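You operate a simulated robot arm through the tools that you are given. There is no shell and no other tool. Be economical: measure what you need, move in short steps, check, and stop when the job is done.

You are at the controls of a simulated two-armed robot. One attempt, no reset.

## Task
Hold the white tube still and rub the stuck sand off it.
Fine: use the rubbing block; then brush the spilt sand off the table with the blue brush; block and brush go back. Set down upright: blue brush. What is to be rubbed or washed off counts as gone when no trace of it is left.
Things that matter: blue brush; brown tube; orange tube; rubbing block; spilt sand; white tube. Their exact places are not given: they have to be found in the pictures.

The check looks at the end state, three seconds after you hand in, the way a careful person would. Anything else that was tipped, shoved, dropped, spilled or broken makes it a failure.

## Robot
Two 6-joint arms with two-finger parallel grippers on one trunk, on a base that drives. Base frame: it is fixed to the floor where the robot stands at the start and does not move with it; the origin is under the middle of the robot, x ahead of it, y to its left, z up; the surface under the hand at the start is at about z = 0.8. Units: m, rad, N and s.
The left shoulder is at the start at [0.06, 0.187, 1.147], the right one opposite. With the tool pointing down near the work surface each hand reaches from about 0.18 to 0.62 m from the robot's upright axis, wherever it stands, measured 20 degrees to its own side. Places, roughly: blue brush (12x6x8 cm) [0.6, 0.1, 0.8]; spilt sand [0.3, 0.3, 0.8]. Payload 1.57 kg a hand.
Tool frame (each hand has its own): the origin (TCP) lies between the finger pads and is the grasp point; the fingertips stand 0.03 m ahead of it; z points along the fingers, y is the line along which they close. The gripper opens to 0.11 m. The fingers are 0.024 m wide and 0.012 m thick; the gripper's body (0.048 by 0.112 m) begins 0.078 m behind the TCP.
Orientation is that of the tool frame in the base frame, as a unit quaternion [w, x, y, z]. With the fingers straight down and closing along the base's y, the tool's x points along the base's -x, its y along +y and its z along -z.

## Interface
- The arms move only by the tool step_arm. It takes "left_steps", "right_steps" or both (then of equal length, played together; a hand with none holds still); each is a list of rows, each a list of 3 entries, a list of its own where there are three numbers: the shift along the base's x, y, z in units of 40 mm (1.0 is 40 mm), then the turn, a rotation vector about the base's x, y, z in units of 5 degrees (1.0 is 5 degrees), then the closure, from 0 (fully open) to 1 (shut). In form: [[[tx, ty, tz], [ax, ay, az], claw], ...]. A call has 1 to 10 rows; each row shifts and turns the commanded pose from where the row before left it. A call with a number of a shift or a turn outside -1 to 1 is refused whole. A row lasts 0.2 s, in which the tool goes at most 0.05 m and 0.15 rad; a call with a longer step from one row to the next is refused whole, and so is a gripper value outside its range. A pose out of reach is approached as far as the arm can. The call stops where the force on the tool passes 40 N (or 10 N more than at its start, if that is more) or the arm is blocked; 0.2 s more then pass. Each finger travels about 0.153 m/s and halts on what it meets, pressing with about 43 N; the grip force reading is that of the motor and also rises with nothing between the fingers. The clock runs only during rows and for 0.2 s after the last one: add rows that do not move to give the fingers time. It gives the time, the measured TCP pose, the force on the tool (base axes), the opening and the grip force at its end, in the units of the frame above (readings bear some noise), with the torque about the TCP (base axes, N m) and any sound that the robot's microphone picked up.
- Cameras (640 x 400 px; columns grow to the right, rows downward): "scene" is now at [-0.003, 0.0611, 1.6951]; the picture's right is [0.61, -0.79, 0.00], its down [-0.61, -0.47, -0.64] and it looks along [0.51, 0.39, -0.77] (base axes); focal length 262 px, centre (320, 200). "left" rides on the left gripper at [0.07, -0.016, -0.141] in its tool frame; the picture's right is [0.23, 0.97, 0.00], its down [-0.86, 0.20, -0.48] and it looks along [-0.47, 0.11, 0.88] (tool axes); focal length 222 px, centre (320, 200). "right" rides on the right gripper at [0.07, 0.016, -0.141] in its tool frame; the picture's right is [-0.23, 0.97, 0.00], its down [-0.86, -0.20, -0.48] and it looks along [-0.47, -0.11, 0.88] (tool axes); focal length 222 px, centre (320, 200).
- camera(camera): a new picture of that camera. The clock stands still meanwhile.
- slide_trunk(by): slides the trunk up (or, below 0, down) by that many m; the arms and the scene camera ride with it, the base frame stays. It gives what a move gives, with no picture.
- drive_base(legs): drives the robot by 1 to 6 legs, each [ahead, left, turn to the left] in m, m and rad, along the robot's own axes; the way and the turn of a leg run together, so that a leg with both is an arc; at most 1.5 m and 3.142 rad a leg. The arms and the cameras ride along, it lands a little off, and it stops where it bumps. It gives what a move gives.
- aim_head(pan, tilt): turns the head with the scene camera to pan (to the left, within 1.501 rad either way) and tilt (down, from -0.506 to 1.204), counted from straight ahead of the robot. It gives what a move gives.
- pixel_to_xyz(camera, pixels): for up to 12 pixels [column, row] of the newest picture of that camera ("zoom" is the newest enlarged one), the place [x, y, z] in the base frame of the surface seen there, good to about 0.002 m, but the place of the scene camera against the robot may be out by one fixed shift of up to 0.018 m in any direction. The clock stands still meanwhile.
- inspect(camera, box): a new picture of the part [left, top, right, bottom] of that camera's present view, enlarged. The clock stands still meanwhile.
- sign_off(): hands the job in; it is judged then, once.

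Keep the steps short. Do not move on a guess: measure, check each grasp and each placing, and mend mistakes. In all there are 80 turns and 62 pictures (those below and enlarged ones count). Leave the grippers open and the arms clear of the work at the hand-in unless told otherwise, and finish with a single line.

The tools are called after "Call:" by a JSON object that holds its "method" and its "body". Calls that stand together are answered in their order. step_arm: Moves the arms, as the interface text tells. Its arguments: {"type":"object","properties":{"left_steps":{"type":"array","items":{"type":"array"}},"right_steps":{"type":"array","items":{"type":"array"}}},"required":[]} The other tools are called the same way: slide_trunk (by) slides the trunk up or down; drive_base (legs) drives the base; aim_head (pan, tilt) turns the head that bears the scene camera; camera (camera) takes a picture; pixel_to_xyz (camera, pixels) gives the place of the surface under pixels of a picture; inspect (camera, box) takes an enlarged picture of a part of a camera's view; sign_off () hands the job in.

At the start:

```text
time_s: 0.0
left_ee_pos: [0.2989, 0.4082, 1.1762]
left_orientation: [0.001, 0.0, 1.0, 0.0]
left_force: [0.6, -0.2, 0.4]
left_wrist_torque: [-0.04, -0.01, -0.02]
left_width: 0.1099
left_grasp_force: 0.1
right_ee_pos: [0.2774, 0.0443, 1.1818]
right_orientation: [0.0, -0.001, 1.0, 0.0]
right_force: [0.1, 0.5, 0.9]
right_wrist_torque: [0.05, 0.01, -0.01]
right_width: 0.11
right_grasp_force: 0.0
trunk travel left (down, up): [-0.775, 0.215]
robot x, y, heading: [-0.0013, -0.0008, -0.001]
head pan, tilt: [0.654, 0.878]
```

scene: 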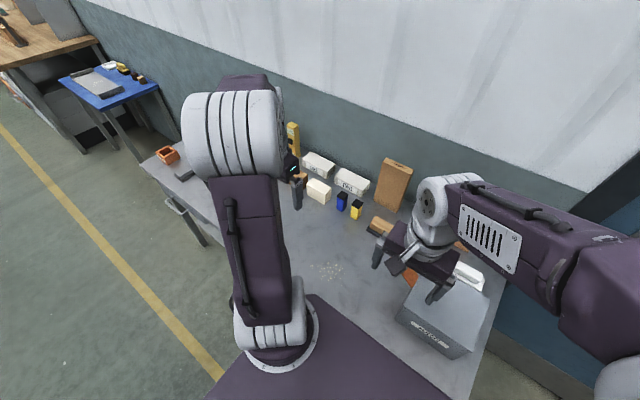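
right: 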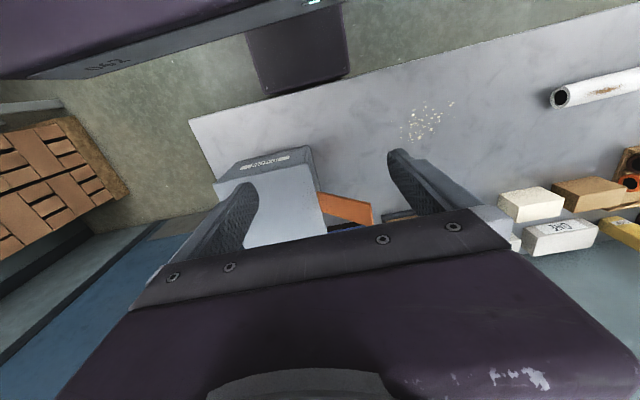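
left: 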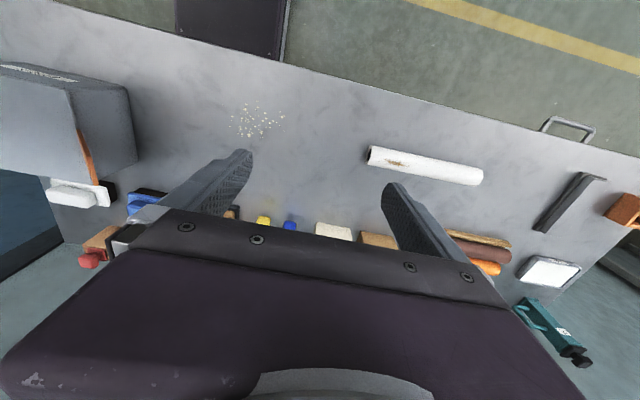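

I see the white tube (left picture, about 425,165), the sand (257,120) and a blue thing (145,203). I'll measure these and zoom in on the crowded parts.

Call:
{"method": "inspect", "body": {"camera": "left", "box": [340, 130, 640, 318]}}

Call:
{"method": "inspect", "body": {"camera": "scene", "box": [280, 120, 500, 258]}}

Call:
{"method": "pixel_to_xyz", "body": {"camera": "left", "pixels": [[372, 156], [395, 162], [425, 167], [478, 176], [257, 120], [235, 120], [280, 120], [145, 203], [70, 190], [335, 230], [380, 240], [330, 130]]}}

```text
2.13 times, centred on (490, 224) of left
```

zoom: 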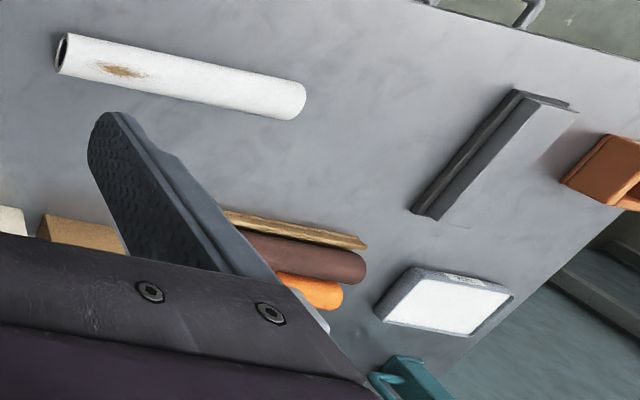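

```text
2.90 times, centred on (390, 189) of scene
```

zoom: 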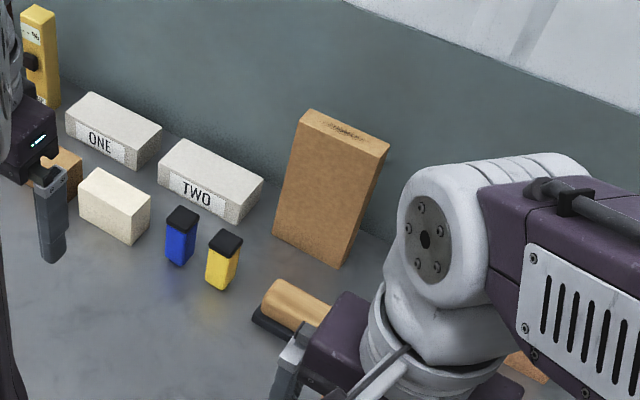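

```text
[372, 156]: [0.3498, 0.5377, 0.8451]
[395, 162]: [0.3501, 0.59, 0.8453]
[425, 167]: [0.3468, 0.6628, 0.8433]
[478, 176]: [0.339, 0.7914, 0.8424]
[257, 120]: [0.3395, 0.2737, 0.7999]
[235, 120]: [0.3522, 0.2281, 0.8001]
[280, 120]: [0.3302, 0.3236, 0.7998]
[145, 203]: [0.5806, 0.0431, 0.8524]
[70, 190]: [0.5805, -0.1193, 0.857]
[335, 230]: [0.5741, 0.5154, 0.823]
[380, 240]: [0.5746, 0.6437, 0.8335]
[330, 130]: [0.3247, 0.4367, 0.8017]
```

The tube lies along y at x≈0.345, with the stain near y≈0.59. The hands hide the back row, so I'll pull both back a little for a clear look.

Call:
{"method": "step_arm", "body": {"left_steps": [[[-1, 0, 0.5], [0, 0, 0], 0], [[-1, 0, 0.5], [0, 0, 0], 0], [[-1, 0, 0.5], [0, 0, 0], 0]], "right_steps": [[[-1, -1, 0.3], [0, 0, 0], 0], [[-1, -1, 0.3], [0, 0, 0], 0], [[-0.5, -1, 0.3], [0, 0, 0], 0]]}}

Call:
{"method": "aim_head", "body": {"pan": 0.35, "tilt": 0.85}}

Call:
{"method": "camera", "body": {"camera": "scene"}}

Call:
{"method": "camera", "body": {"camera": "left"}}

Call:
{"method": "camera", "body": {"camera": "right"}}

```text
refused: row 1 steps farther than a row can; nothing moved
```

```text
time_s: 0.8
left_ee_pos: [0.2995, 0.4067, 1.1768]
left_orientation: [0.001, 0.0, 1.0, 0.0]
left_force: [-0.2, 0.3, 1.2]
left_wrist_torque: [-0.03, -0.01, 0.01]
left_width: 0.11
left_grasp_force: 0.0
right_ee_pos: [0.2778, 0.0446, 1.1837]
right_orientation: [0.0, 0.0, 1.0, -0.001]
right_force: [-0.3, 1.2, -0.3]
right_wrist_torque: [0.0, -0.05, -0.01]
right_width: 0.11
right_grasp_force: 0.1
trunk travel left (down, up): [-0.775, 0.215]
robot x, y, heading: [0.0032, 0.0003, -0.002]
head pan, tilt: [0.351, 0.85]
```

```text
56 pictures are left
```

scene: 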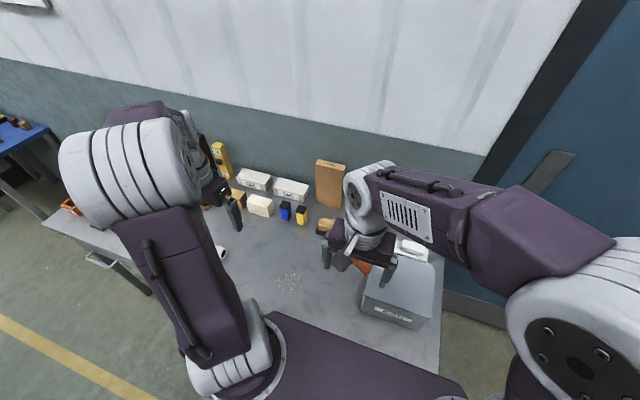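

```text
55 pictures are left
```

left: 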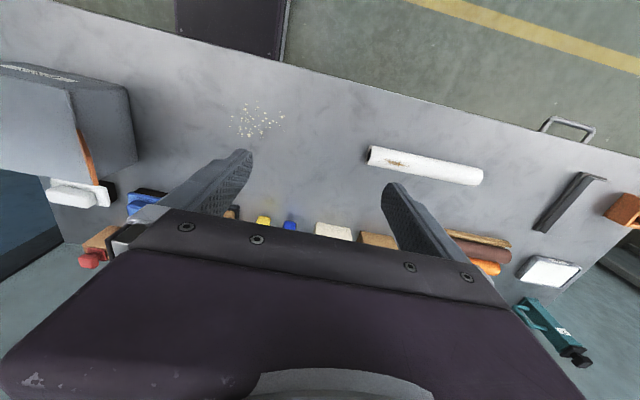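

```text
54 pictures are left
```

right: 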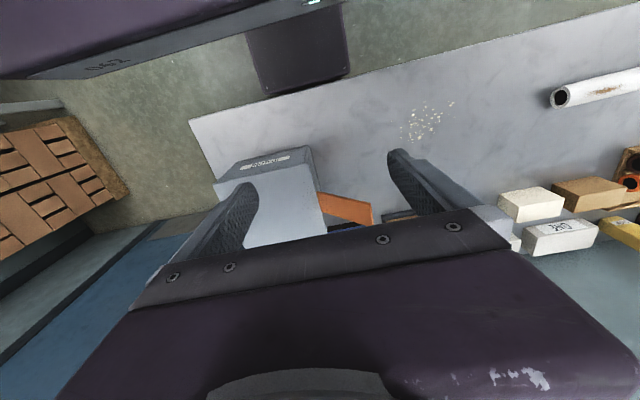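

The joint diagonal was too long (over 50 mm a row). I'll repeat with shorter rows, then look.

Call:
{"method": "step_arm", "body": {"left_steps": [[[-1, 0, 0.5], [0, 0, 0], 0], [[-1, 0, 0.5], [0, 0, 0], 0], [[-0.5, 0, 0.5], [0, 0, 0], 0], [[0, 0, 0], [0, 0, 0], 0]], "right_steps": [[[-0.7, -0.8, 0.3], [0, 0, 0], 0], [[-0.7, -0.8, 0.3], [0, 0, 0], 0], [[-0.6, -0.8, 0.3], [0, 0, 0], 0], [[0, -0.8, 0], [0, 0, 0], 0]]}}

Call:
{"method": "camera", "body": {"camera": "scene"}}

Call:
{"method": "camera", "body": {"camera": "left"}}

```text
time_s: 1.8
left_ee_pos: [0.2012, 0.4099, 1.2354]
left_orientation: [0.0, 0.0, 1.0, 0.0]
left_force: [1.3, -0.4, 0.0]
left_wrist_torque: [-0.01, 0.01, 0.01]
left_width: 0.1102
left_grasp_force: 0.1
right_ee_pos: [0.2098, -0.0742, 1.2152]
right_orientation: [-0.002, 0.0, 1.0, -0.001]
right_force: [0.2, 0.1, -0.2]
right_wrist_torque: [0.02, 0.02, 0.01]
right_width: 0.1099
right_grasp_force: 0.0
right hand out of reach, approached as far as the arm can: row 4
trunk travel left (down, up): [-0.775, 0.215]
robot x, y, heading: [0.0011, -0.0025, 0.001]
head pan, tilt: [0.351, 0.85]
```

```text
53 pictures are left
```

scene: 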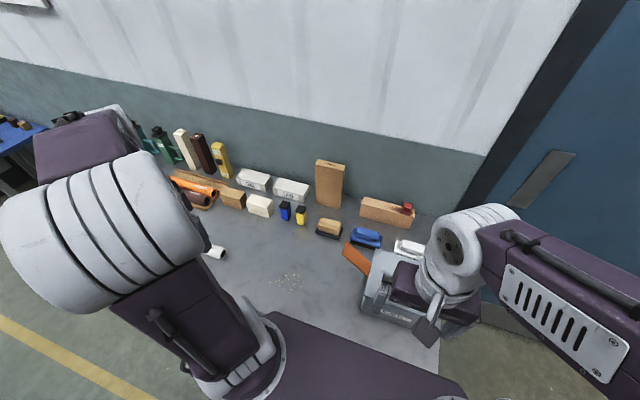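

```text
52 pictures are left
```

left: 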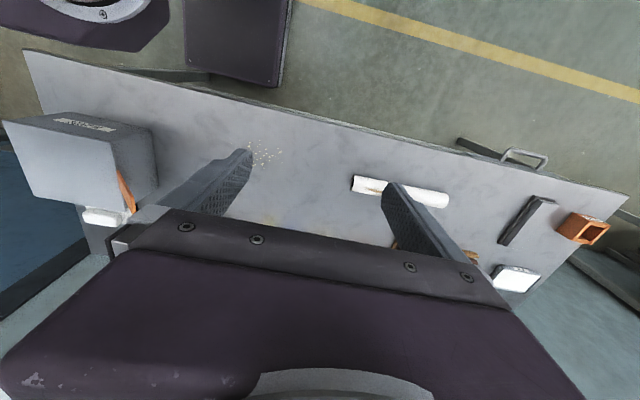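

Now the scene camera sees the back row. I'll enlarge it to tell the rubbing block and brushes apart.

Call:
{"method": "inspect", "body": {"camera": "scene", "box": [280, 150, 440, 250]}}

Call:
{"method": "inspect", "body": {"camera": "scene", "box": [140, 120, 300, 220]}}

Call:
{"method": "pixel_to_xyz", "body": {"camera": "scene", "pixels": [[366, 233], [366, 245], [328, 226], [328, 236], [385, 205], [405, 245], [258, 205], [231, 195], [285, 208], [300, 213], [285, 280], [355, 255]]}}

```text
4.00 times, centred on (360, 200) of scene
```

zoom: 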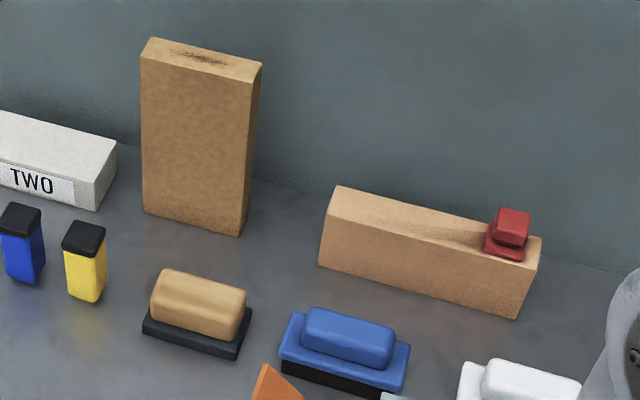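

```text
4.00 times, centred on (220, 170) of scene
```

zoom: 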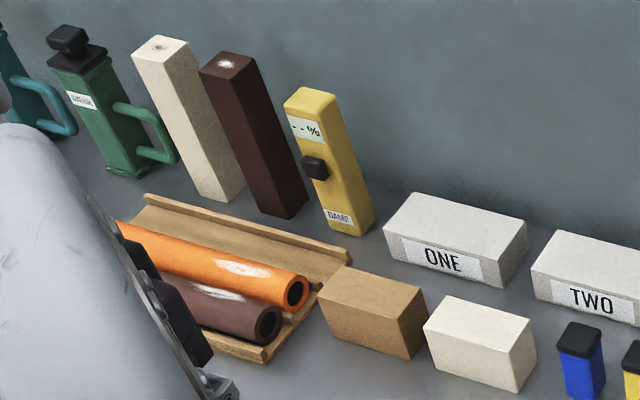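

```text
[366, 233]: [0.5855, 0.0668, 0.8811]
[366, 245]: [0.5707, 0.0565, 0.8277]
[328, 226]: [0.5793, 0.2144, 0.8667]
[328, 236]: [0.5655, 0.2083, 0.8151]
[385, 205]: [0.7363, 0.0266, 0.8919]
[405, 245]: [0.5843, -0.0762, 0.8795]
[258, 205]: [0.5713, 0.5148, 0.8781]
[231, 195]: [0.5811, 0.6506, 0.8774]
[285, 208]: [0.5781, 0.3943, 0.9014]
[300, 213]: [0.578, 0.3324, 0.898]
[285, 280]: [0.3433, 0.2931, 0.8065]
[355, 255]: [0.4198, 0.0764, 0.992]
```

Candidates for the rubbing block: the wood-handled one with a black pad (328,230), and the plain brown/cream blocks (231,200 and 258,206). I'll look closer.

Call:
{"method": "inspect", "body": {"camera": "scene", "box": [308, 210, 388, 260]}}

Call:
{"method": "inspect", "body": {"camera": "scene", "box": [210, 170, 290, 220]}}

```text
8.00 times, centred on (348, 235) of scene
```

zoom: 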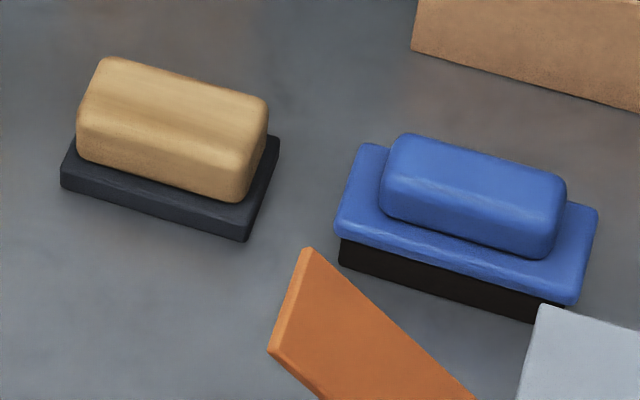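

```text
8.00 times, centred on (250, 195) of scene
```

zoom: 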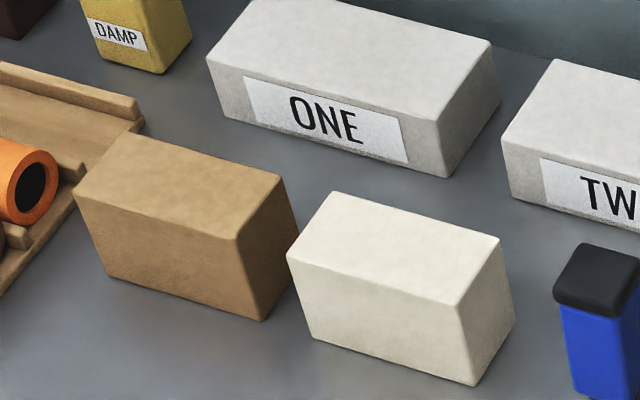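

The rubbing block is the wood-handled pad. I'll measure the block and the brush, their tops and the corners.

Call:
{"method": "pixel_to_xyz", "body": {"camera": "scene", "pixels": [[322, 218], [341, 223], [318.5, 222], [337.5, 228.5], [316, 232], [338, 238], [359, 227.5], [378, 232.8], [356.5, 233], [375.5, 239], [351, 238.5], [378.5, 246.5]]}}

Call:
{"method": "pixel_to_xyz", "body": {"camera": "scene", "pixels": [[328, 222], [331, 231], [316, 234.5], [338, 241], [343.5, 228], [368, 231], [381, 237], [351, 244], [376, 251], [353, 228], [350, 242], [330, 255]]}}

```text
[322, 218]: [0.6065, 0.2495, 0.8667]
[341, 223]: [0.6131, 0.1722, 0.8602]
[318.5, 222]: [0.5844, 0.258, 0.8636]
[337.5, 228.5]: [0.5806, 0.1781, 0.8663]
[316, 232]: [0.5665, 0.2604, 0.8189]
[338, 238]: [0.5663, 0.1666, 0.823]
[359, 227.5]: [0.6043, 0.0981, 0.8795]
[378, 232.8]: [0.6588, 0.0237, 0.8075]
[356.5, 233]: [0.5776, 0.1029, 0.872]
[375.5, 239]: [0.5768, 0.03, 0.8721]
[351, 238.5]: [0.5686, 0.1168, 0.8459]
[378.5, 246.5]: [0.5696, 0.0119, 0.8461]
```

```text
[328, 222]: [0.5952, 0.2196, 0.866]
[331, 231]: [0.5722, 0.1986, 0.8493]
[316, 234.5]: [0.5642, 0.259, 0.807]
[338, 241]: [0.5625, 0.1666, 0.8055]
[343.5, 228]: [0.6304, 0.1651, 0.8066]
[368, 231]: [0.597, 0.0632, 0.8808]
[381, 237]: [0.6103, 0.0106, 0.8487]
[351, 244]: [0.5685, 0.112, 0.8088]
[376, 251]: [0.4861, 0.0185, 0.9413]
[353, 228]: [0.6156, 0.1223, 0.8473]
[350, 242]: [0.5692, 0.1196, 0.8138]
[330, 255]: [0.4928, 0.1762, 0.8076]
```

Next I need the table edge, the toolbox extents and the tube axis, measured on the present left picture (edge near 200,85 and 440,140; box 5–155,115–205).

Call:
{"method": "pixel_to_xyz", "body": {"camera": "left", "pixels": [[200, 92], [300, 115], [440, 146], [600, 188], [60, 115], [150, 130], [75, 195], [355, 180], [448, 195], [365, 177], [440, 190], [268, 152]]}}

Call:
{"method": "inspect", "body": {"camera": "left", "box": [336, 160, 464, 240]}}

Call:
{"method": "pixel_to_xyz", "body": {"camera": "scene", "pixels": [[348, 248], [372, 295], [425, 310], [410, 318], [365, 312], [375, 282], [368, 260], [280, 345], [290, 320], [400, 250], [430, 345], [285, 280]]}}

```text
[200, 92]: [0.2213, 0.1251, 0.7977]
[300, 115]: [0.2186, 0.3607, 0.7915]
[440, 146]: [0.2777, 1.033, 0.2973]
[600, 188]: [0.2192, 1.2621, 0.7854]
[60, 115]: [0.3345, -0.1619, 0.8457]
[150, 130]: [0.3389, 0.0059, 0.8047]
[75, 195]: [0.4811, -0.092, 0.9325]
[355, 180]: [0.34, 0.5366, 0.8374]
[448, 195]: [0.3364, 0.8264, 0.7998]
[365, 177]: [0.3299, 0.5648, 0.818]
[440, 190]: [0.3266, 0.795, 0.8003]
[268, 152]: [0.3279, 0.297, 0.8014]
```

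```text
5.00 times, centred on (400, 200) of left
```

zoom: 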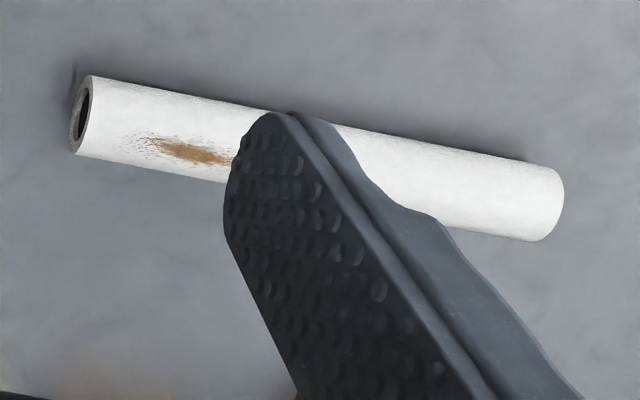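

```text
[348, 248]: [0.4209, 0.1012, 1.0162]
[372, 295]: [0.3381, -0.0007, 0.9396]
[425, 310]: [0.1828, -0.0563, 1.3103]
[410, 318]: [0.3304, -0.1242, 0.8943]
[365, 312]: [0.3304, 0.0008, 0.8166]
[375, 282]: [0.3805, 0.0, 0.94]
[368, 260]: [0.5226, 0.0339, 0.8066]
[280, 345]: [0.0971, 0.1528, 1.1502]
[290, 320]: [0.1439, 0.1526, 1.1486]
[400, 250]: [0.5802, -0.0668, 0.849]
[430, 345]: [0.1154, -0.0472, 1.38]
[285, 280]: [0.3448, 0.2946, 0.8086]
```

The table's near edge is at x≈0.22. Before driving I'll measure how far the robot's base sticks out in front (left picture, about 235,80 and 270,85).

Call:
{"method": "pixel_to_xyz", "body": {"camera": "left", "pixels": [[235, 70], [272, 82], [190, 62], [230, 40], [282, 40], [120, 48], [85, 15]]}}

```text
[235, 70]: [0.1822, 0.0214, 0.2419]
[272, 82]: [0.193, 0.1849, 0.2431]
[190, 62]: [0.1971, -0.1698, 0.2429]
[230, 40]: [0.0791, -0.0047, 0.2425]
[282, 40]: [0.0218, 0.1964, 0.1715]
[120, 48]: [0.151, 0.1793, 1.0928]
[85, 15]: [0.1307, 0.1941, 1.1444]
```

The base is low (z≈0.24), so a small move ahead runs under the table. I'll drive left 0.40 and ahead 0.04, with both hands high.

Call:
{"method": "drive_base", "body": {"legs": [[0, 0.4, 0], [0.04, 0, 0]]}}

Call:
{"method": "aim_head", "body": {"pan": -0.15, "tilt": 0.9}}

Call:
{"method": "camera", "body": {"camera": "scene"}}

```text
time_s: 4.8
left_ee_pos: [0.2349, 0.8094, 1.2378]
left_orientation: [0.003, 0.001, 1.0, 0.0]
left_force: [-1.1, 0.4, 0.4]
left_wrist_torque: [-0.02, -0.09, 0.02]
left_width: 0.1101
left_grasp_force: 0.0
right_ee_pos: [0.2411, 0.3278, 1.2157]
right_orientation: [0.002, 0.001, 1.0, -0.001]
right_force: [0.0, 0.6, -0.9]
right_wrist_torque: [0.0, -0.07, -0.03]
right_width: 0.1102
right_grasp_force: 0.0
trunk travel left (down, up): [-0.775, 0.215]
robot x, y, heading: [0.0415, 0.4031, 0.001]
head pan, tilt: [0.351, 0.85]
```

```text
time_s: 5.7
left_ee_pos: [0.2421, 0.8107, 1.2363]
left_orientation: [-0.001, 0.001, 1.0, 0.0]
left_force: [0.3, 0.1, -0.6]
left_wrist_torque: [0.0, 0.02, 0.07]
left_width: 0.1098
left_grasp_force: 0.1
right_ee_pos: [0.2508, 0.3274, 1.2152]
right_orientation: [-0.002, 0.001, 1.0, 0.0]
right_force: [0.8, 0.2, -0.7]
right_wrist_torque: [-0.01, 0.02, 0.0]
right_width: 0.1101
right_grasp_force: 0.2
trunk travel left (down, up): [-0.775, 0.215]
robot x, y, heading: [0.0381, 0.4027, -0.002]
head pan, tilt: [-0.15, 0.901]
```

```text
46 pictures are left
```

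scene: 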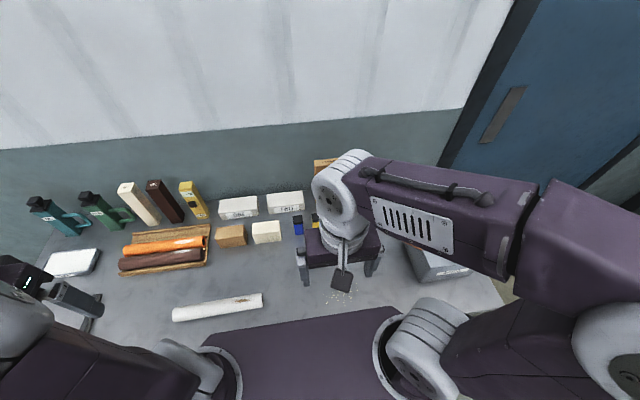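

Clear view now. I'll bring the right hand above the rubbing block, turning it +90° so that it closes along x. The left hand goes above the tube's far end, turned −90°. This first call is half of the way.

Call:
{"method": "step_arm", "body": {"left_steps": [[[0.143, -0.126, -0.258], [0, 0, -1], 0], [[0.143, -0.126, -0.258], [0, 0, -1], 0], [[0.143, -0.126, -0.258], [0, 0, -1], 0], [[0.143, -0.126, -0.258], [0, 0, -1], 0], [[0.143, -0.126, -0.258], [0, 0, -1], 0], [[0.143, -0.126, -0.258], [0, 0, -1], 0], [[0.143, -0.126, -0.258], [0, 0, -1], 0], [[0.143, -0.126, -0.258], [0, 0, -1], 0], [[0.143, -0.126, -0.258], [0, 0, -1], 0]], "right_steps": [[[0.476, -0.157, -0.229], [0, 0, 1], 0], [[0.476, -0.157, -0.229], [0, 0, 1], 0], [[0.476, -0.157, -0.229], [0, 0, 1], 0], [[0.476, -0.157, -0.229], [0, 0, 1], 0], [[0.476, -0.157, -0.229], [0, 0, 1], 0], [[0.476, -0.157, -0.229], [0, 0, 1], 0], [[0.476, -0.157, -0.229], [0, 0, 1], 0], [[0.476, -0.157, -0.229], [0, 0, 1], 0], [[0.476, -0.157, -0.229], [0, 0, 1], 0]]}}

Call:
{"method": "step_arm", "body": {"left_steps": [[[0.143, -0.126, -0.258], [0, 0, -1], 0], [[0.143, -0.126, -0.258], [0, 0, -1], 0], [[0.143, -0.126, -0.258], [0, 0, -1], 0], [[0.143, -0.126, -0.258], [0, 0, -1], 0], [[0.143, -0.126, -0.258], [0, 0, -1], 0], [[0.143, -0.126, -0.258], [0, 0, -1], 0], [[0.143, -0.126, -0.258], [0, 0, -1], 0], [[0.143, -0.126, -0.258], [0, 0, -1], 0], [[0.143, -0.126, -0.258], [0, 0, -1], 0]], "right_steps": [[[0.476, -0.157, -0.229], [0, 0, 1], 0], [[0.476, -0.157, -0.229], [0, 0, 1], 0], [[0.476, -0.157, -0.229], [0, 0, 1], 0], [[0.476, -0.157, -0.229], [0, 0, 1], 0], [[0.476, -0.157, -0.229], [0, 0, 1], 0], [[0.476, -0.157, -0.229], [0, 0, 1], 0], [[0.476, -0.157, -0.229], [0, 0, 1], 0], [[0.476, -0.157, -0.229], [0, 0, 1], 0], [[0.476, -0.157, -0.229], [0, 0, 1], 0]]}}

Call:
{"method": "camera", "body": {"camera": "right"}}

Call:
{"method": "camera", "body": {"camera": "left"}}

```text
time_s: 7.7
left_ee_pos: [0.2937, 0.7651, 1.1425]
left_orientation: [-0.001, 0.384, 0.923, 0.001]
left_force: [0.3, -0.7, 0.8]
left_wrist_torque: [0.01, 0.01, -0.03]
left_width: 0.1097
left_grasp_force: 0.0
right_ee_pos: [0.4224, 0.27, 1.1307]
right_orientation: [-0.002, -0.383, 0.924, -0.002]
right_force: [0.5, 0.5, 0.3]
right_wrist_torque: [0.01, -0.01, 0.02]
right_width: 0.1098
right_grasp_force: 0.0
trunk travel left (down, up): [-0.775, 0.215]
robot x, y, heading: [0.04, 0.4047, 0.0]
head pan, tilt: [-0.15, 0.901]
```

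```text
time_s: 9.7
left_ee_pos: [0.3461, 0.7198, 1.05]
left_orientation: [0.0, 0.708, 0.706, 0.0]
left_force: [0.1, -0.3, 0.9]
left_wrist_torque: [-0.01, 0.03, -0.01]
left_width: 0.1101
left_grasp_force: 0.0
right_ee_pos: [0.5917, 0.2133, 1.0483]
right_orientation: [-0.001, -0.707, 0.707, -0.001]
right_force: [0.3, -0.1, -0.5]
right_wrist_torque: [0.0, 0.05, -0.01]
right_width: 0.1101
right_grasp_force: 0.2
trunk travel left (down, up): [-0.775, 0.215]
robot x, y, heading: [0.0374, 0.4033, -0.004]
head pan, tilt: [-0.15, 0.901]
```

```text
45 pictures are left
```

right: 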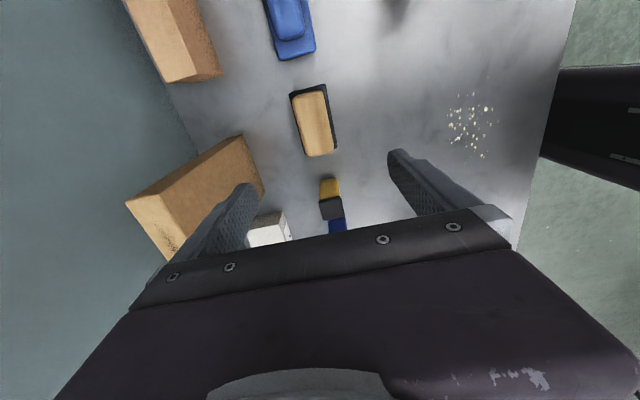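

```text
44 pictures are left
```

left: 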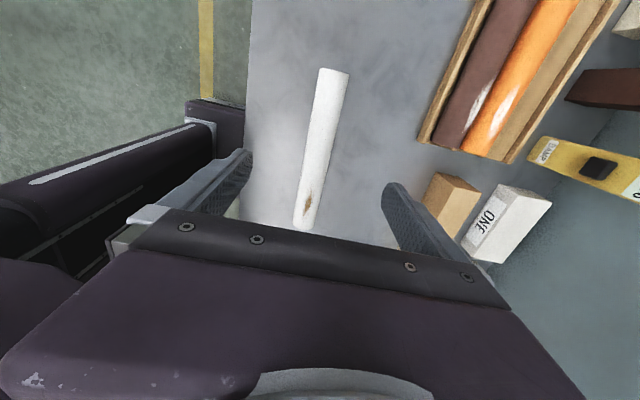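

Both cameras show their objects. I'll measure the block's handle (right picture, about 293–335, 87–156), the brush, and the tube (left picture).

Call:
{"method": "pixel_to_xyz", "body": {"camera": "right", "pixels": [[296, 97], [323, 91], [331, 148], [309, 153], [313, 122], [326, 86], [335, 125], [290, 30], [280, 50], [312, 45], [272, 15], [330, 205]]}}

Call:
{"method": "pixel_to_xyz", "body": {"camera": "left", "pixels": [[322, 70], [347, 74], [334, 72], [322, 130], [330, 130], [315, 130], [308, 205], [300, 215], [315, 215], [308, 195], [340, 110], [318, 110]]}}

Call:
{"method": "inspect", "body": {"camera": "left", "box": [248, 150, 376, 230]}}

```text
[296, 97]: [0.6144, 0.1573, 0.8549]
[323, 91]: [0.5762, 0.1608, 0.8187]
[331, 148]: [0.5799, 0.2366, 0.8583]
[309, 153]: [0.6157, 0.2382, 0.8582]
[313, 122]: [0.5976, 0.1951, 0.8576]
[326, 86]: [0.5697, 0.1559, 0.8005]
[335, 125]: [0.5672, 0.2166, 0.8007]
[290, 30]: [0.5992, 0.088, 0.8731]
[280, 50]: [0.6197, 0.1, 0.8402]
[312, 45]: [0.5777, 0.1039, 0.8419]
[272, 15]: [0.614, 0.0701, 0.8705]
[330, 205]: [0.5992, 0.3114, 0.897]
```

```text
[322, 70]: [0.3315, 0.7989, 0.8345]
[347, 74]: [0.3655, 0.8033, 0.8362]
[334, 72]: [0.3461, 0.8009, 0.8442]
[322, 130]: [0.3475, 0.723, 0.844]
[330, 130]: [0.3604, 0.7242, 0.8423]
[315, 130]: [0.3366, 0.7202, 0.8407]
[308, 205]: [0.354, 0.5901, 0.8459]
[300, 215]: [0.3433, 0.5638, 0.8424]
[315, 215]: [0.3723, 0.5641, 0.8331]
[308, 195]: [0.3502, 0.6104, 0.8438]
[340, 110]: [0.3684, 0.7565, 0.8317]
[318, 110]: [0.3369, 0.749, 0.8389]
```

```text
5.00 times, centred on (312, 190) of left
```

zoom: 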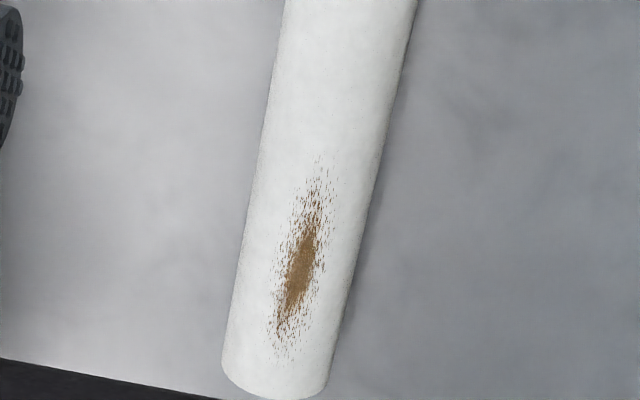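

The tube axis runs near (0.353,0.56)–(0.349,0.80), top at 0.8455, and the stain is on its top at y≈0.555–0.62. The block's handle is centred at about (0.597,0.198), top 0.858. I'll lower both hands with open fingers, stopping just above grasp height to check.

Call:
{"method": "step_arm", "body": {"left_steps": [[[0.08, 0.25, -0.5], [0, 0, 0], 0], [[0, 0.25, -0.6], [0, 0, 0], 0], [[0, 0, -0.7], [0, 0, 0], 0], [[0, 0, -0.7], [0, 0, 0], 0], [[0, 0, -0.7], [0, 0, 0], 0], [[0, 0, 0], [0, 0, 0], 0]], "right_steps": [[[0.12, -0.38, -0.5], [0, 0, 0], 0], [[0, 0, -0.6], [0, 0, 0], 0], [[0, 0, -0.7], [0, 0, 0], 0], [[0, 0, -0.7], [0, 0, 0], 0], [[0, 0, -0.7], [0, 0, 0], 0], [[0, 0, 0], [0, 0, 0], 0]]}}

Call:
{"method": "camera", "body": {"camera": "right"}}

Call:
{"method": "camera", "body": {"camera": "left"}}

```text
time_s: 11.1
left_ee_pos: [0.3469, 0.7413, 0.9213]
left_orientation: [0.001, 0.708, 0.706, 0.0]
left_force: [0.3, 0.2, 0.5]
left_wrist_torque: [0.01, -0.01, -0.01]
left_width: 0.1103
left_grasp_force: 0.0
right_ee_pos: [0.5958, 0.1992, 0.9202]
right_orientation: [0.0, -0.706, 0.708, -0.003]
right_force: [-0.4, 0.4, 0.1]
right_wrist_torque: [0.0, 0.02, 0.03]
right_width: 0.1102
right_grasp_force: 0.0
trunk travel left (down, up): [-0.775, 0.215]
robot x, y, heading: [0.0412, 0.3996, -0.006]
head pan, tilt: [-0.15, 0.901]
```

```text
42 pictures are left
```

right: 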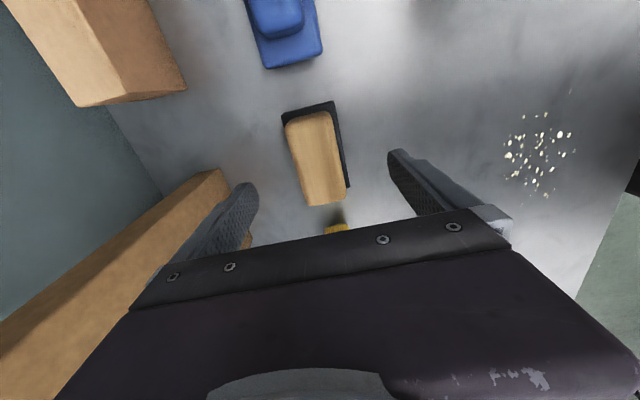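

```text
41 pictures are left
```

left: 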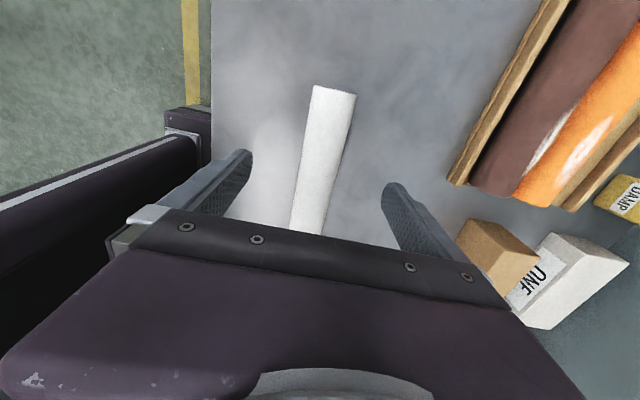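

I'll re-measure the handle, and check the tall brown board's distance (right picture 190,200) before going lower.

Call:
{"method": "pixel_to_xyz", "body": {"camera": "right", "pixels": [[288, 122], [330, 113], [344, 185], [307, 200], [317, 155], [310, 204], [205, 178], [150, 235], [90, 290], [185, 225], [335, 228], [300, 117]]}}

Call:
{"method": "pixel_to_xyz", "body": {"camera": "left", "pixels": [[316, 92], [352, 98], [305, 170], [335, 175], [320, 172], [322, 130], [455, 180]]}}

```text
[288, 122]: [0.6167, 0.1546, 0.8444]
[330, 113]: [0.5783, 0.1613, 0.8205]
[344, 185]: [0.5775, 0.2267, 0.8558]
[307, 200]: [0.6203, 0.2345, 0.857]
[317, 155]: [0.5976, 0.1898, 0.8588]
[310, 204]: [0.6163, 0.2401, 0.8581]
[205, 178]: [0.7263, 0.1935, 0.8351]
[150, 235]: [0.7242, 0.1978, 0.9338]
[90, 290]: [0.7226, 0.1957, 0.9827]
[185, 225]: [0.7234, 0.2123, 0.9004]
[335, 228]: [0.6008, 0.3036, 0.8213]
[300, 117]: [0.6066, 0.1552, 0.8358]
```

```text
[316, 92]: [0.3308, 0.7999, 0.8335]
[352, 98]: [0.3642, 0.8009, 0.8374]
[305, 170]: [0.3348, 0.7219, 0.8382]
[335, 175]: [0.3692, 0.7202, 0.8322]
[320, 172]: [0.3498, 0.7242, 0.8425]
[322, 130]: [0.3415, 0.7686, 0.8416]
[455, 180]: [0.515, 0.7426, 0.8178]
```

Everything is well centred: the board is at x≥0.72 and the hand reaches only 0.66. I'll lower the last bit and then close both hands.

Call:
{"method": "step_arm", "body": {"left_steps": [[[0.05, 0, -0.7], [0, 0, 0], 0], [[0, 0, -0.7], [0, 0, 0], 0], [[0, 0, -0.55], [0, 0, 0], 0], [[0, 0, 0], [0, 0, 0], 0.2], [[0, 0, 0], [0, 0, 0], 0.4], [[0, 0, 0], [0, 0, 0], 0.55], [[0, 0, 0], [0, 0, 0], 0.7], [[0, 0, 0], [0, 0, 0], 0.7]], "right_steps": [[[0.03, 0, -0.6], [0, 0, 0], 0], [[0, 0, -0.6], [0, 0, 0], 0], [[0, 0, -0.4], [0, 0, 0], 0], [[0, 0, 0], [0, 0, 0], 0.2], [[0, 0, 0], [0, 0, 0], 0.4], [[0, 0, 0], [0, 0, 0], 0.6], [[0, 0, 0], [0, 0, 0], 0.8], [[0, 0, 0], [0, 0, 0], 0.8]]}}

```text
time_s: 12.9
left_ee_pos: [0.35, 0.741, 0.8441]
left_orientation: [0.0, 0.708, 0.707, 0.0]
left_force: [-0.5, 0.5, -0.1]
left_wrist_torque: [-0.36, 0.09, -0.29]
left_width: 0.0429
left_grasp_force: 42.6
right_ee_pos: [0.5969, 0.1985, 0.8561]
right_orientation: [-0.001, -0.706, 0.708, -0.002]
right_force: [0.1, -0.2, 0.9]
right_wrist_torque: [0.06, 0.1, 0.02]
right_width: 0.0455
right_grasp_force: 43.2
trunk travel left (down, up): [-0.775, 0.215]
robot x, y, heading: [0.0405, 0.4056, -0.004]
head pan, tilt: [-0.15, 0.901]
```

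Both grips hold (tube 0.043 wide, handle 0.0455). I'll lift the block and carry it part way to the tube, holding the left hand still.

Call:
{"method": "step_arm", "body": {"right_steps": [[[0, 0, 0.7], [0, 0, 0], 0.8], [[0, 0, 1], [0, 0, 0], 0.8], [[0, 0, 1], [0, 0, 0], 0.8], [[0, 0, 0.5], [0, 0, 0], 0.8], [[-0.6, 0.97, 0], [0, 0, 0], 0.8], [[-0.6, 0.97, 0], [0, 0, 0], 0.8], [[-0.6, 0.97, 0], [0, 0, 0], 0.8], [[-0.6, 0.97, 0], [0, 0, 0], 0.8], [[-0.6, 0.97, 0], [0, 0, 0], 0.8], [[-0.6, 0.97, 0], [0, 0, 0], 0.8]]}}

Call:
{"method": "camera", "body": {"camera": "scene"}}

Call:
{"method": "camera", "body": {"camera": "right"}}

```text
time_s: 15.1
left_ee_pos: [0.3488, 0.7411, 0.845]
left_orientation: [0.001, 0.708, 0.706, 0.001]
left_force: [-1.6, 0.5, 0.3]
left_wrist_torque: [-0.19, 0.1, -0.23]
left_width: 0.0428
left_grasp_force: 42.8
right_ee_pos: [0.453, 0.4324, 0.9862]
right_orientation: [-0.001, -0.707, 0.707, -0.001]
right_force: [-0.4, 0.2, -2.9]
right_wrist_torque: [-0.06, -0.06, -0.04]
right_width: 0.0457
right_grasp_force: 42.5
trunk travel left (down, up): [-0.775, 0.215]
robot x, y, heading: [0.0405, 0.3986, -0.002]
head pan, tilt: [-0.15, 0.901]
```

```text
40 pictures are left
```

scene: 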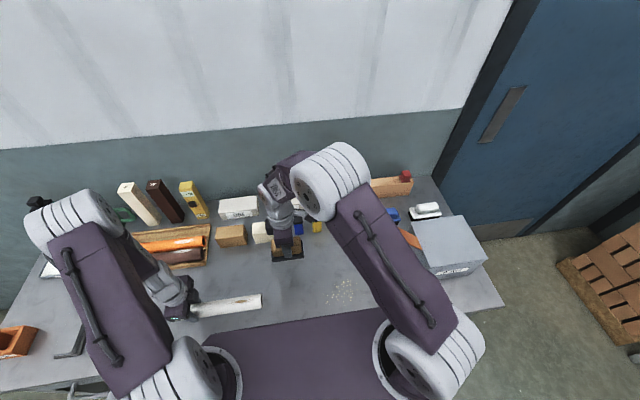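

```text
39 pictures are left
```

right: 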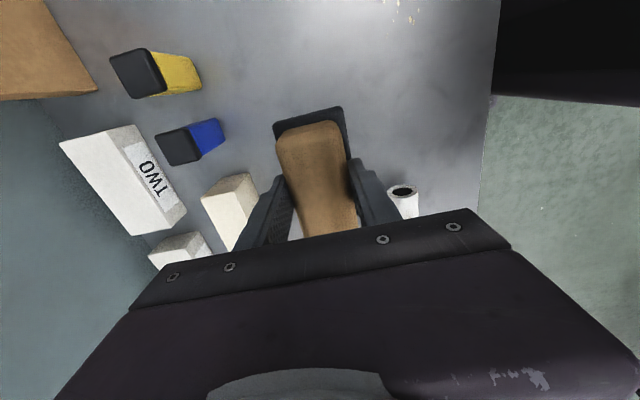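

Arms are well apart. I'll carry it over the stain (0.352, 0.588) and lower to just above the tube.

Call:
{"method": "step_arm", "body": {"right_steps": [[[-0.63, 0.97, 0], [0, 0, 0], 0.8], [[-0.63, 0.97, 0], [0, 0, 0], 0.8], [[-0.63, 0.97, 0], [0, 0, 0], 0.8], [[-0.63, 0.97, 0], [0, 0, 0], 0.8], [[0, 0, -0.7], [0, 0, 0], 0.8], [[0, 0, -0.7], [0, 0, 0], 0.8], [[0, 0, -0.5], [0, 0, 0], 0.8], [[0, 0, 0], [0, 0, 0], 0.8]]}}

Call:
{"method": "camera", "body": {"camera": "scene"}}

```text
time_s: 16.9
left_ee_pos: [0.3495, 0.7403, 0.8447]
left_orientation: [0.0, 0.708, 0.706, 0.0]
left_force: [0.3, -0.2, 1.5]
left_wrist_torque: [-0.14, -0.06, 0.22]
left_width: 0.0429
left_grasp_force: 43.5
right_ee_pos: [0.353, 0.5873, 0.909]
right_orientation: [0.0, -0.706, 0.708, -0.002]
right_force: [0.0, 0.4, -3.1]
right_wrist_torque: [-0.02, 0.04, 0.0]
right_width: 0.0457
right_grasp_force: 43.3
trunk travel left (down, up): [-0.775, 0.215]
robot x, y, heading: [0.0402, 0.403, -0.002]
head pan, tilt: [-0.15, 0.901]
```

```text
38 pictures are left
```

scene: 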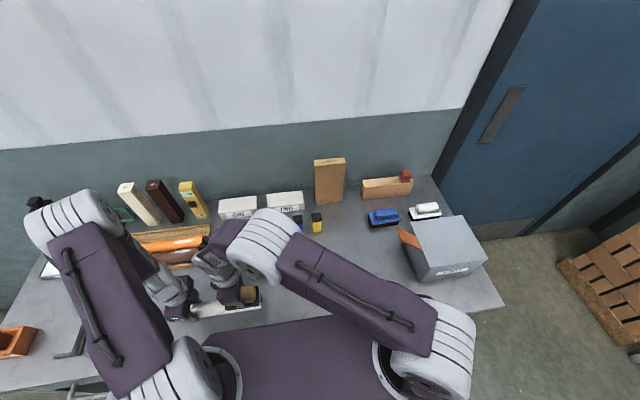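

Block is above the tube (TCP 0.909, contact expected at about 0.9015). I'll lower in 2–3 mm steps and read the force.

Call:
{"method": "step_arm", "body": {"right_steps": [[[0, 0, -0.06], [0, 0, 0], 0.8], [[0, 0, -0.06], [0, 0, 0], 0.8], [[0, 0, -0.06], [0, 0, 0], 0.8], [[0, 0, -0.04], [0, 0, 0], 0.8], [[0, 0, 0], [0, 0, 0], 0.8]]}}

```text
time_s: 18.1
left_ee_pos: [0.351, 0.7403, 0.844]
left_orientation: [0.0, 0.708, 0.706, 0.0]
left_force: [0.8, 1.3, -4.9]
left_wrist_torque: [-0.02, 0.11, -0.22]
left_width: 0.0431
left_grasp_force: 42.8
right_ee_pos: [0.3537, 0.5866, 0.9015]
right_orientation: [0.0, -0.707, 0.708, -0.002]
right_force: [-2.5, -1.0, 7.7]
right_wrist_torque: [0.54, 0.21, 0.13]
right_width: 0.0455
right_grasp_force: 43.1
trunk travel left (down, up): [-0.775, 0.215]
robot x, y, heading: [0.0388, 0.4044, -0.001]
head pan, tilt: [-0.15, 0.901]
```

Contact with about 10 N. Now rub back and forth along the tube, about ±25 mm.

Call:
{"method": "step_arm", "body": {"right_steps": [[[0, 0.6, -0.02], [0, 0, 0], 0.8], [[0, -0.6, 0], [0, 0, 0], 0.8], [[0, -0.6, 0], [0, 0, 0], 0.8], [[0, 0.6, 0], [0, 0, 0], 0.8], [[0, 0.6, 0], [0, 0, 0], 0.8], [[0, -0.6, 0], [0, 0, 0], 0.8], [[0, -0.6, 0], [0, 0, 0], 0.8], [[0, 0.6, 0], [0, 0, 0], 0.8], [[0, 0.6, 0], [0, 0, 0], 0.8], [[0, -0.6, 0], [0, 0, 0], 0.8]]}}

Call:
{"method": "step_arm", "body": {"right_steps": [[[0.1, 0.6, 0], [0, 0, 0], 0.8], [[0, -0.6, 0], [0, 0, 0], 0.8], [[0, -0.6, 0], [0, 0, 0], 0.8], [[-0.2, 0.6, 0], [0, 0, 0], 0.8], [[0, 0.6, 0], [0, 0, 0], 0.8], [[0, -0.6, 0], [0, 0, 0], 0.8], [[0, -0.6, 0], [0, 0, 0], 0.8], [[0.1, 0.6, 0], [0, 0, 0], 0.8], [[0, 0.6, 0], [0, 0, 0], 0.8], [[0, -0.6, 0], [0, 0, 0], 0.8]]}}

Call:
{"method": "step_arm", "body": {"right_steps": [[[0, 0, 0.7], [0, 0, 0], 0.8], [[0, 0, 1], [0, 0, 0], 0.8], [[0, -0.8, 0], [0, 0, 0], 0.8], [[0, -1, 0], [0, 0, 0], 0.8], [[0, -1, 0], [0, 0, 0], 0.8], [[0, -1, 0], [0, 0, 0], 0.8]]}}

Call:
{"method": "camera", "body": {"camera": "scene"}}

```text
time_s: 20.3
left_ee_pos: [0.3492, 0.7395, 0.845]
left_orientation: [-0.001, 0.707, 0.707, 0.0]
left_force: [3.5, -3.0, 8.4]
left_wrist_torque: [-0.6, -0.21, 0.15]
left_width: 0.0431
left_grasp_force: 42.9
right_ee_pos: [0.3515, 0.5874, 0.8996]
right_orientation: [0.001, -0.707, 0.708, -0.003]
right_force: [-0.3, 4.8, 9.8]
right_wrist_torque: [-0.23, 0.07, -0.03]
right_width: 0.0455
right_grasp_force: 42.5
trunk travel left (down, up): [-0.775, 0.215]
robot x, y, heading: [0.0377, 0.404, -0.001]
head pan, tilt: [-0.15, 0.901]
```

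```text
time_s: 22.5
left_ee_pos: [0.349, 0.7396, 0.8446]
left_orientation: [-0.001, 0.708, 0.706, 0.0]
left_force: [-1.8, 0.7, 12.0]
left_wrist_torque: [-0.17, 0.06, -0.05]
left_width: 0.0432
left_grasp_force: 42.7
right_ee_pos: [0.3521, 0.5867, 0.9004]
right_orientation: [-0.001, -0.707, 0.707, -0.002]
right_force: [-0.2, 0.4, -3.7]
right_wrist_torque: [0.01, -0.02, 0.0]
right_width: 0.0455
right_grasp_force: 42.4
trunk travel left (down, up): [-0.775, 0.215]
robot x, y, heading: [0.0406, 0.4018, -0.004]
head pan, tilt: [-0.15, 0.901]
```

```text
time_s: 23.9
left_ee_pos: [0.3498, 0.7396, 0.8443]
left_orientation: [-0.001, 0.708, 0.707, 0.001]
left_force: [-2.9, -0.9, 10.4]
left_wrist_torque: [0.57, 0.06, -0.01]
left_width: 0.0432
left_grasp_force: 42.9
right_ee_pos: [0.3516, 0.4339, 0.9671]
right_orientation: [0.001, -0.707, 0.707, -0.003]
right_force: [-0.6, -0.9, -2.8]
right_wrist_torque: [0.01, 0.01, 0.01]
right_width: 0.0455
right_grasp_force: 42.8
trunk travel left (down, up): [-0.775, 0.215]
robot x, y, heading: [0.0394, 0.4019, -0.001]
head pan, tilt: [-0.15, 0.901]
```

```text
37 pictures are left
```

scene: 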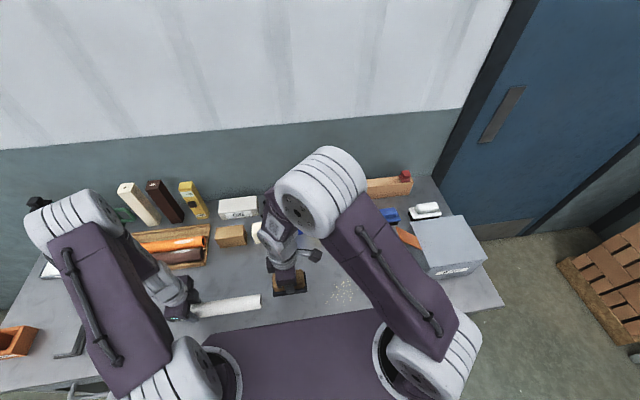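

The stain seems gone. I'll enlarge the tube's end.

Call:
{"method": "inspect", "body": {"camera": "scene", "box": [180, 270, 276, 330]}}

Call:
{"method": "camera", "body": {"camera": "right"}}

```text
6.67 times, centred on (228, 300) of scene
```

zoom: 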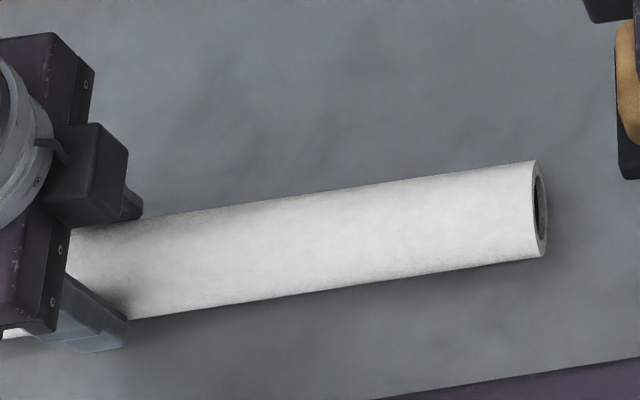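

```text
35 pictures are left
```

right: 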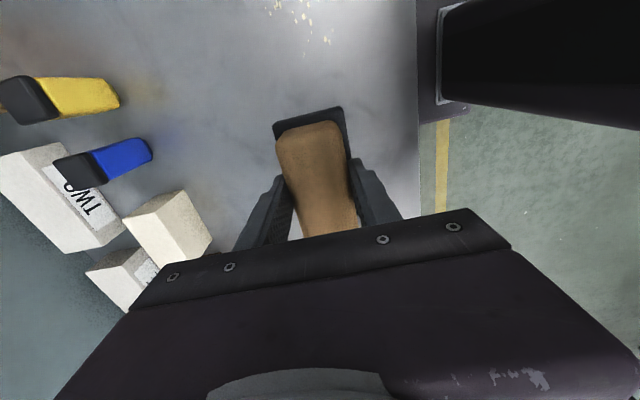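

No trace is left. I'll release the tube and raise the left hand straight up. At the same time the right hand carries the block back above its place.

Call:
{"method": "step_arm", "body": {"left_steps": [[[0, 0, 0], [0, 0, 0], 0.6], [[0, 0, 0], [0, 0, 0], 0.5], [[0, 0, 0], [0, 0, 0], 0.3], [[0, 0, 0], [0, 0, 0], 0.1], [[0, 0, 0], [0, 0, 0], 0], [[0, 0, 0.5], [0, 0, 0], 0], [[0, 0, 1], [0, 0, 0], 0], [[0, 0, 1], [0, 0, 0], 0], [[0, 0, 1], [0, 0, 0], 0], [[0, 0, 1], [0, 0, 0], 0]], "right_steps": [[[0, 0, 0.5], [0, 0, 0], 0.8], [[0.767, -0.736, 0], [0, 0, 0], 0.8], [[0.767, -0.736, 0], [0, 0, 0], 0.8], [[0.767, -0.736, 0], [0, 0, 0], 0.8], [[0.767, -0.736, 0], [0, 0, 0], 0.8], [[0.767, -0.736, 0], [0, 0, 0], 0.8], [[0.767, -0.736, 0], [0, 0, 0], 0.8], [[0.767, -0.736, 0], [0, 0, 0], 0.8], [[0.767, -0.736, 0], [0, 0, 0], 0.8], [[0, 0, -0.5], [0, 0, 0], 0.8]]}}

Call:
{"method": "camera", "body": {"camera": "scene"}}

```text
time_s: 26.1
left_ee_pos: [0.3473, 0.7412, 1.0249]
left_orientation: [0.0, 0.709, 0.706, -0.001]
left_force: [-0.1, 0.4, 0.9]
left_wrist_torque: [-0.02, -0.02, 0.04]
left_width: 0.11
left_grasp_force: 0.0
right_ee_pos: [0.5969, 0.1991, 0.9659]
right_orientation: [0.0, -0.707, 0.707, -0.002]
right_force: [0.1, -0.1, -2.1]
right_wrist_torque: [-0.03, 0.0, -0.04]
right_width: 0.0457
right_grasp_force: 42.9
trunk travel left (down, up): [-0.775, 0.215]
robot x, y, heading: [0.04, 0.3995, -0.001]
head pan, tilt: [-0.15, 0.901]
```

```text
34 pictures are left
```

scene: 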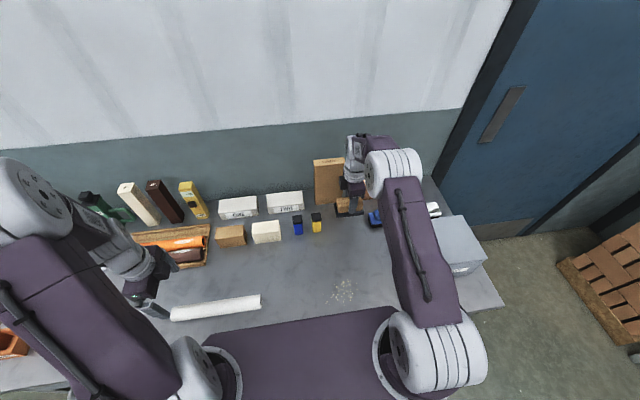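

The tube lies as before. Lower the block to the table at its old place, slow at the end.

Call:
{"method": "step_arm", "body": {"right_steps": [[[0, -0.02, -0.8], [0, 0, 0], 0.8], [[0, 0, -0.8], [0, 0, 0], 0.8], [[0, 0, -0.7], [0, 0, 0], 0.8], [[0, 0, -0.25], [0, 0, 0], 0.8], [[0, 0, -0.15], [0, 0, 0], 0.8], [[0, 0, -0.05], [0, 0, 0], 0.8], [[0, 0, 0], [0, 0, 0], 0.8]]}}

```text
time_s: 27.7
left_ee_pos: [0.348, 0.7411, 1.0238]
left_orientation: [0.0, 0.708, 0.706, 0.0]
left_force: [-0.1, -0.1, 0.3]
left_wrist_torque: [0.02, -0.01, 0.02]
left_width: 0.1098
left_grasp_force: 0.0
right_ee_pos: [0.5994, 0.2, 0.8581]
right_orientation: [-0.001, -0.706, 0.708, -0.002]
right_force: [0.4, -0.3, -2.5]
right_wrist_torque: [-0.01, -0.02, 0.0]
right_width: 0.0453
right_grasp_force: 42.8
trunk travel left (down, up): [-0.775, 0.215]
robot x, y, heading: [0.0388, 0.4024, -0.001]
head pan, tilt: [-0.15, 0.901]
```

Not touching yet (force −2.5 is the block's weight). A few millimetres more, then I'll open and rise.

Call:
{"method": "step_arm", "body": {"right_steps": [[[-0.03, 0, -0.05], [0, 0, 0], 0.8], [[0, 0, -0.03], [0, 0, 0], 0.8], [[0, 0, 0], [0, 0, 0], 0.8]]}}

```text
time_s: 28.5
left_ee_pos: [0.3478, 0.7426, 1.0244]
left_orientation: [0.0, 0.708, 0.706, 0.0]
left_force: [-0.5, -1.0, -0.7]
left_wrist_torque: [0.0, 0.0, 0.0]
left_width: 0.11
left_grasp_force: 0.0
right_ee_pos: [0.5975, 0.1981, 0.8562]
right_orientation: [0.0, -0.706, 0.708, -0.004]
right_force: [1.4, -2.0, 11.9]
right_wrist_torque: [-0.24, 0.3, 0.07]
right_width: 0.0457
right_grasp_force: 42.7
trunk travel left (down, up): [-0.775, 0.215]
robot x, y, heading: [0.0364, 0.4007, -0.009]
head pan, tilt: [-0.15, 0.901]
```

It rests on the table. Open the hand and rise.

Call:
{"method": "step_arm", "body": {"right_steps": [[[0, 0, 0], [0, 0, 0], 0.6], [[0, 0, 0], [0, 0, 0], 0.3], [[0, 0, 0], [0, 0, 0], 0], [[0, 0, 0], [0, 0, 0], 0], [[0, 0, 0.7], [0, 0, 0], 0], [[0, 0, 1], [0, 0, 0], 0], [[0, 0, 1], [0, 0, 0], 0], [[0, 0, 1], [0, 0, 0], 0], [[0, 0, 1], [0, 0, 0], 0]]}}

Call:
{"method": "camera", "body": {"camera": "right"}}

```text
time_s: 30.5
left_ee_pos: [0.3482, 0.7411, 1.0244]
left_orientation: [0.0, 0.708, 0.706, 0.0]
left_force: [0.2, 0.7, 0.6]
left_wrist_torque: [0.02, 0.0, -0.01]
left_width: 0.11
left_grasp_force: 0.0
right_ee_pos: [0.5963, 0.2, 1.0435]
right_orientation: [-0.001, -0.706, 0.708, -0.002]
right_force: [-0.4, -0.3, 0.7]
right_wrist_torque: [-0.02, -0.01, -0.01]
right_width: 0.11
right_grasp_force: 0.1
trunk travel left (down, up): [-0.775, 0.215]
robot x, y, heading: [0.0419, 0.4037, -0.004]
head pan, tilt: [-0.15, 0.901]
```

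```text
33 pictures are left
```

right: 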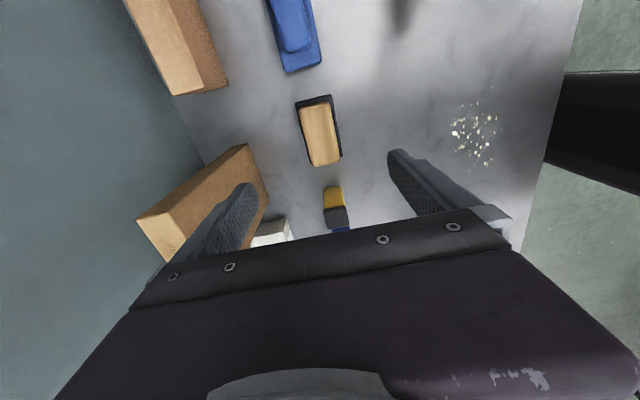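

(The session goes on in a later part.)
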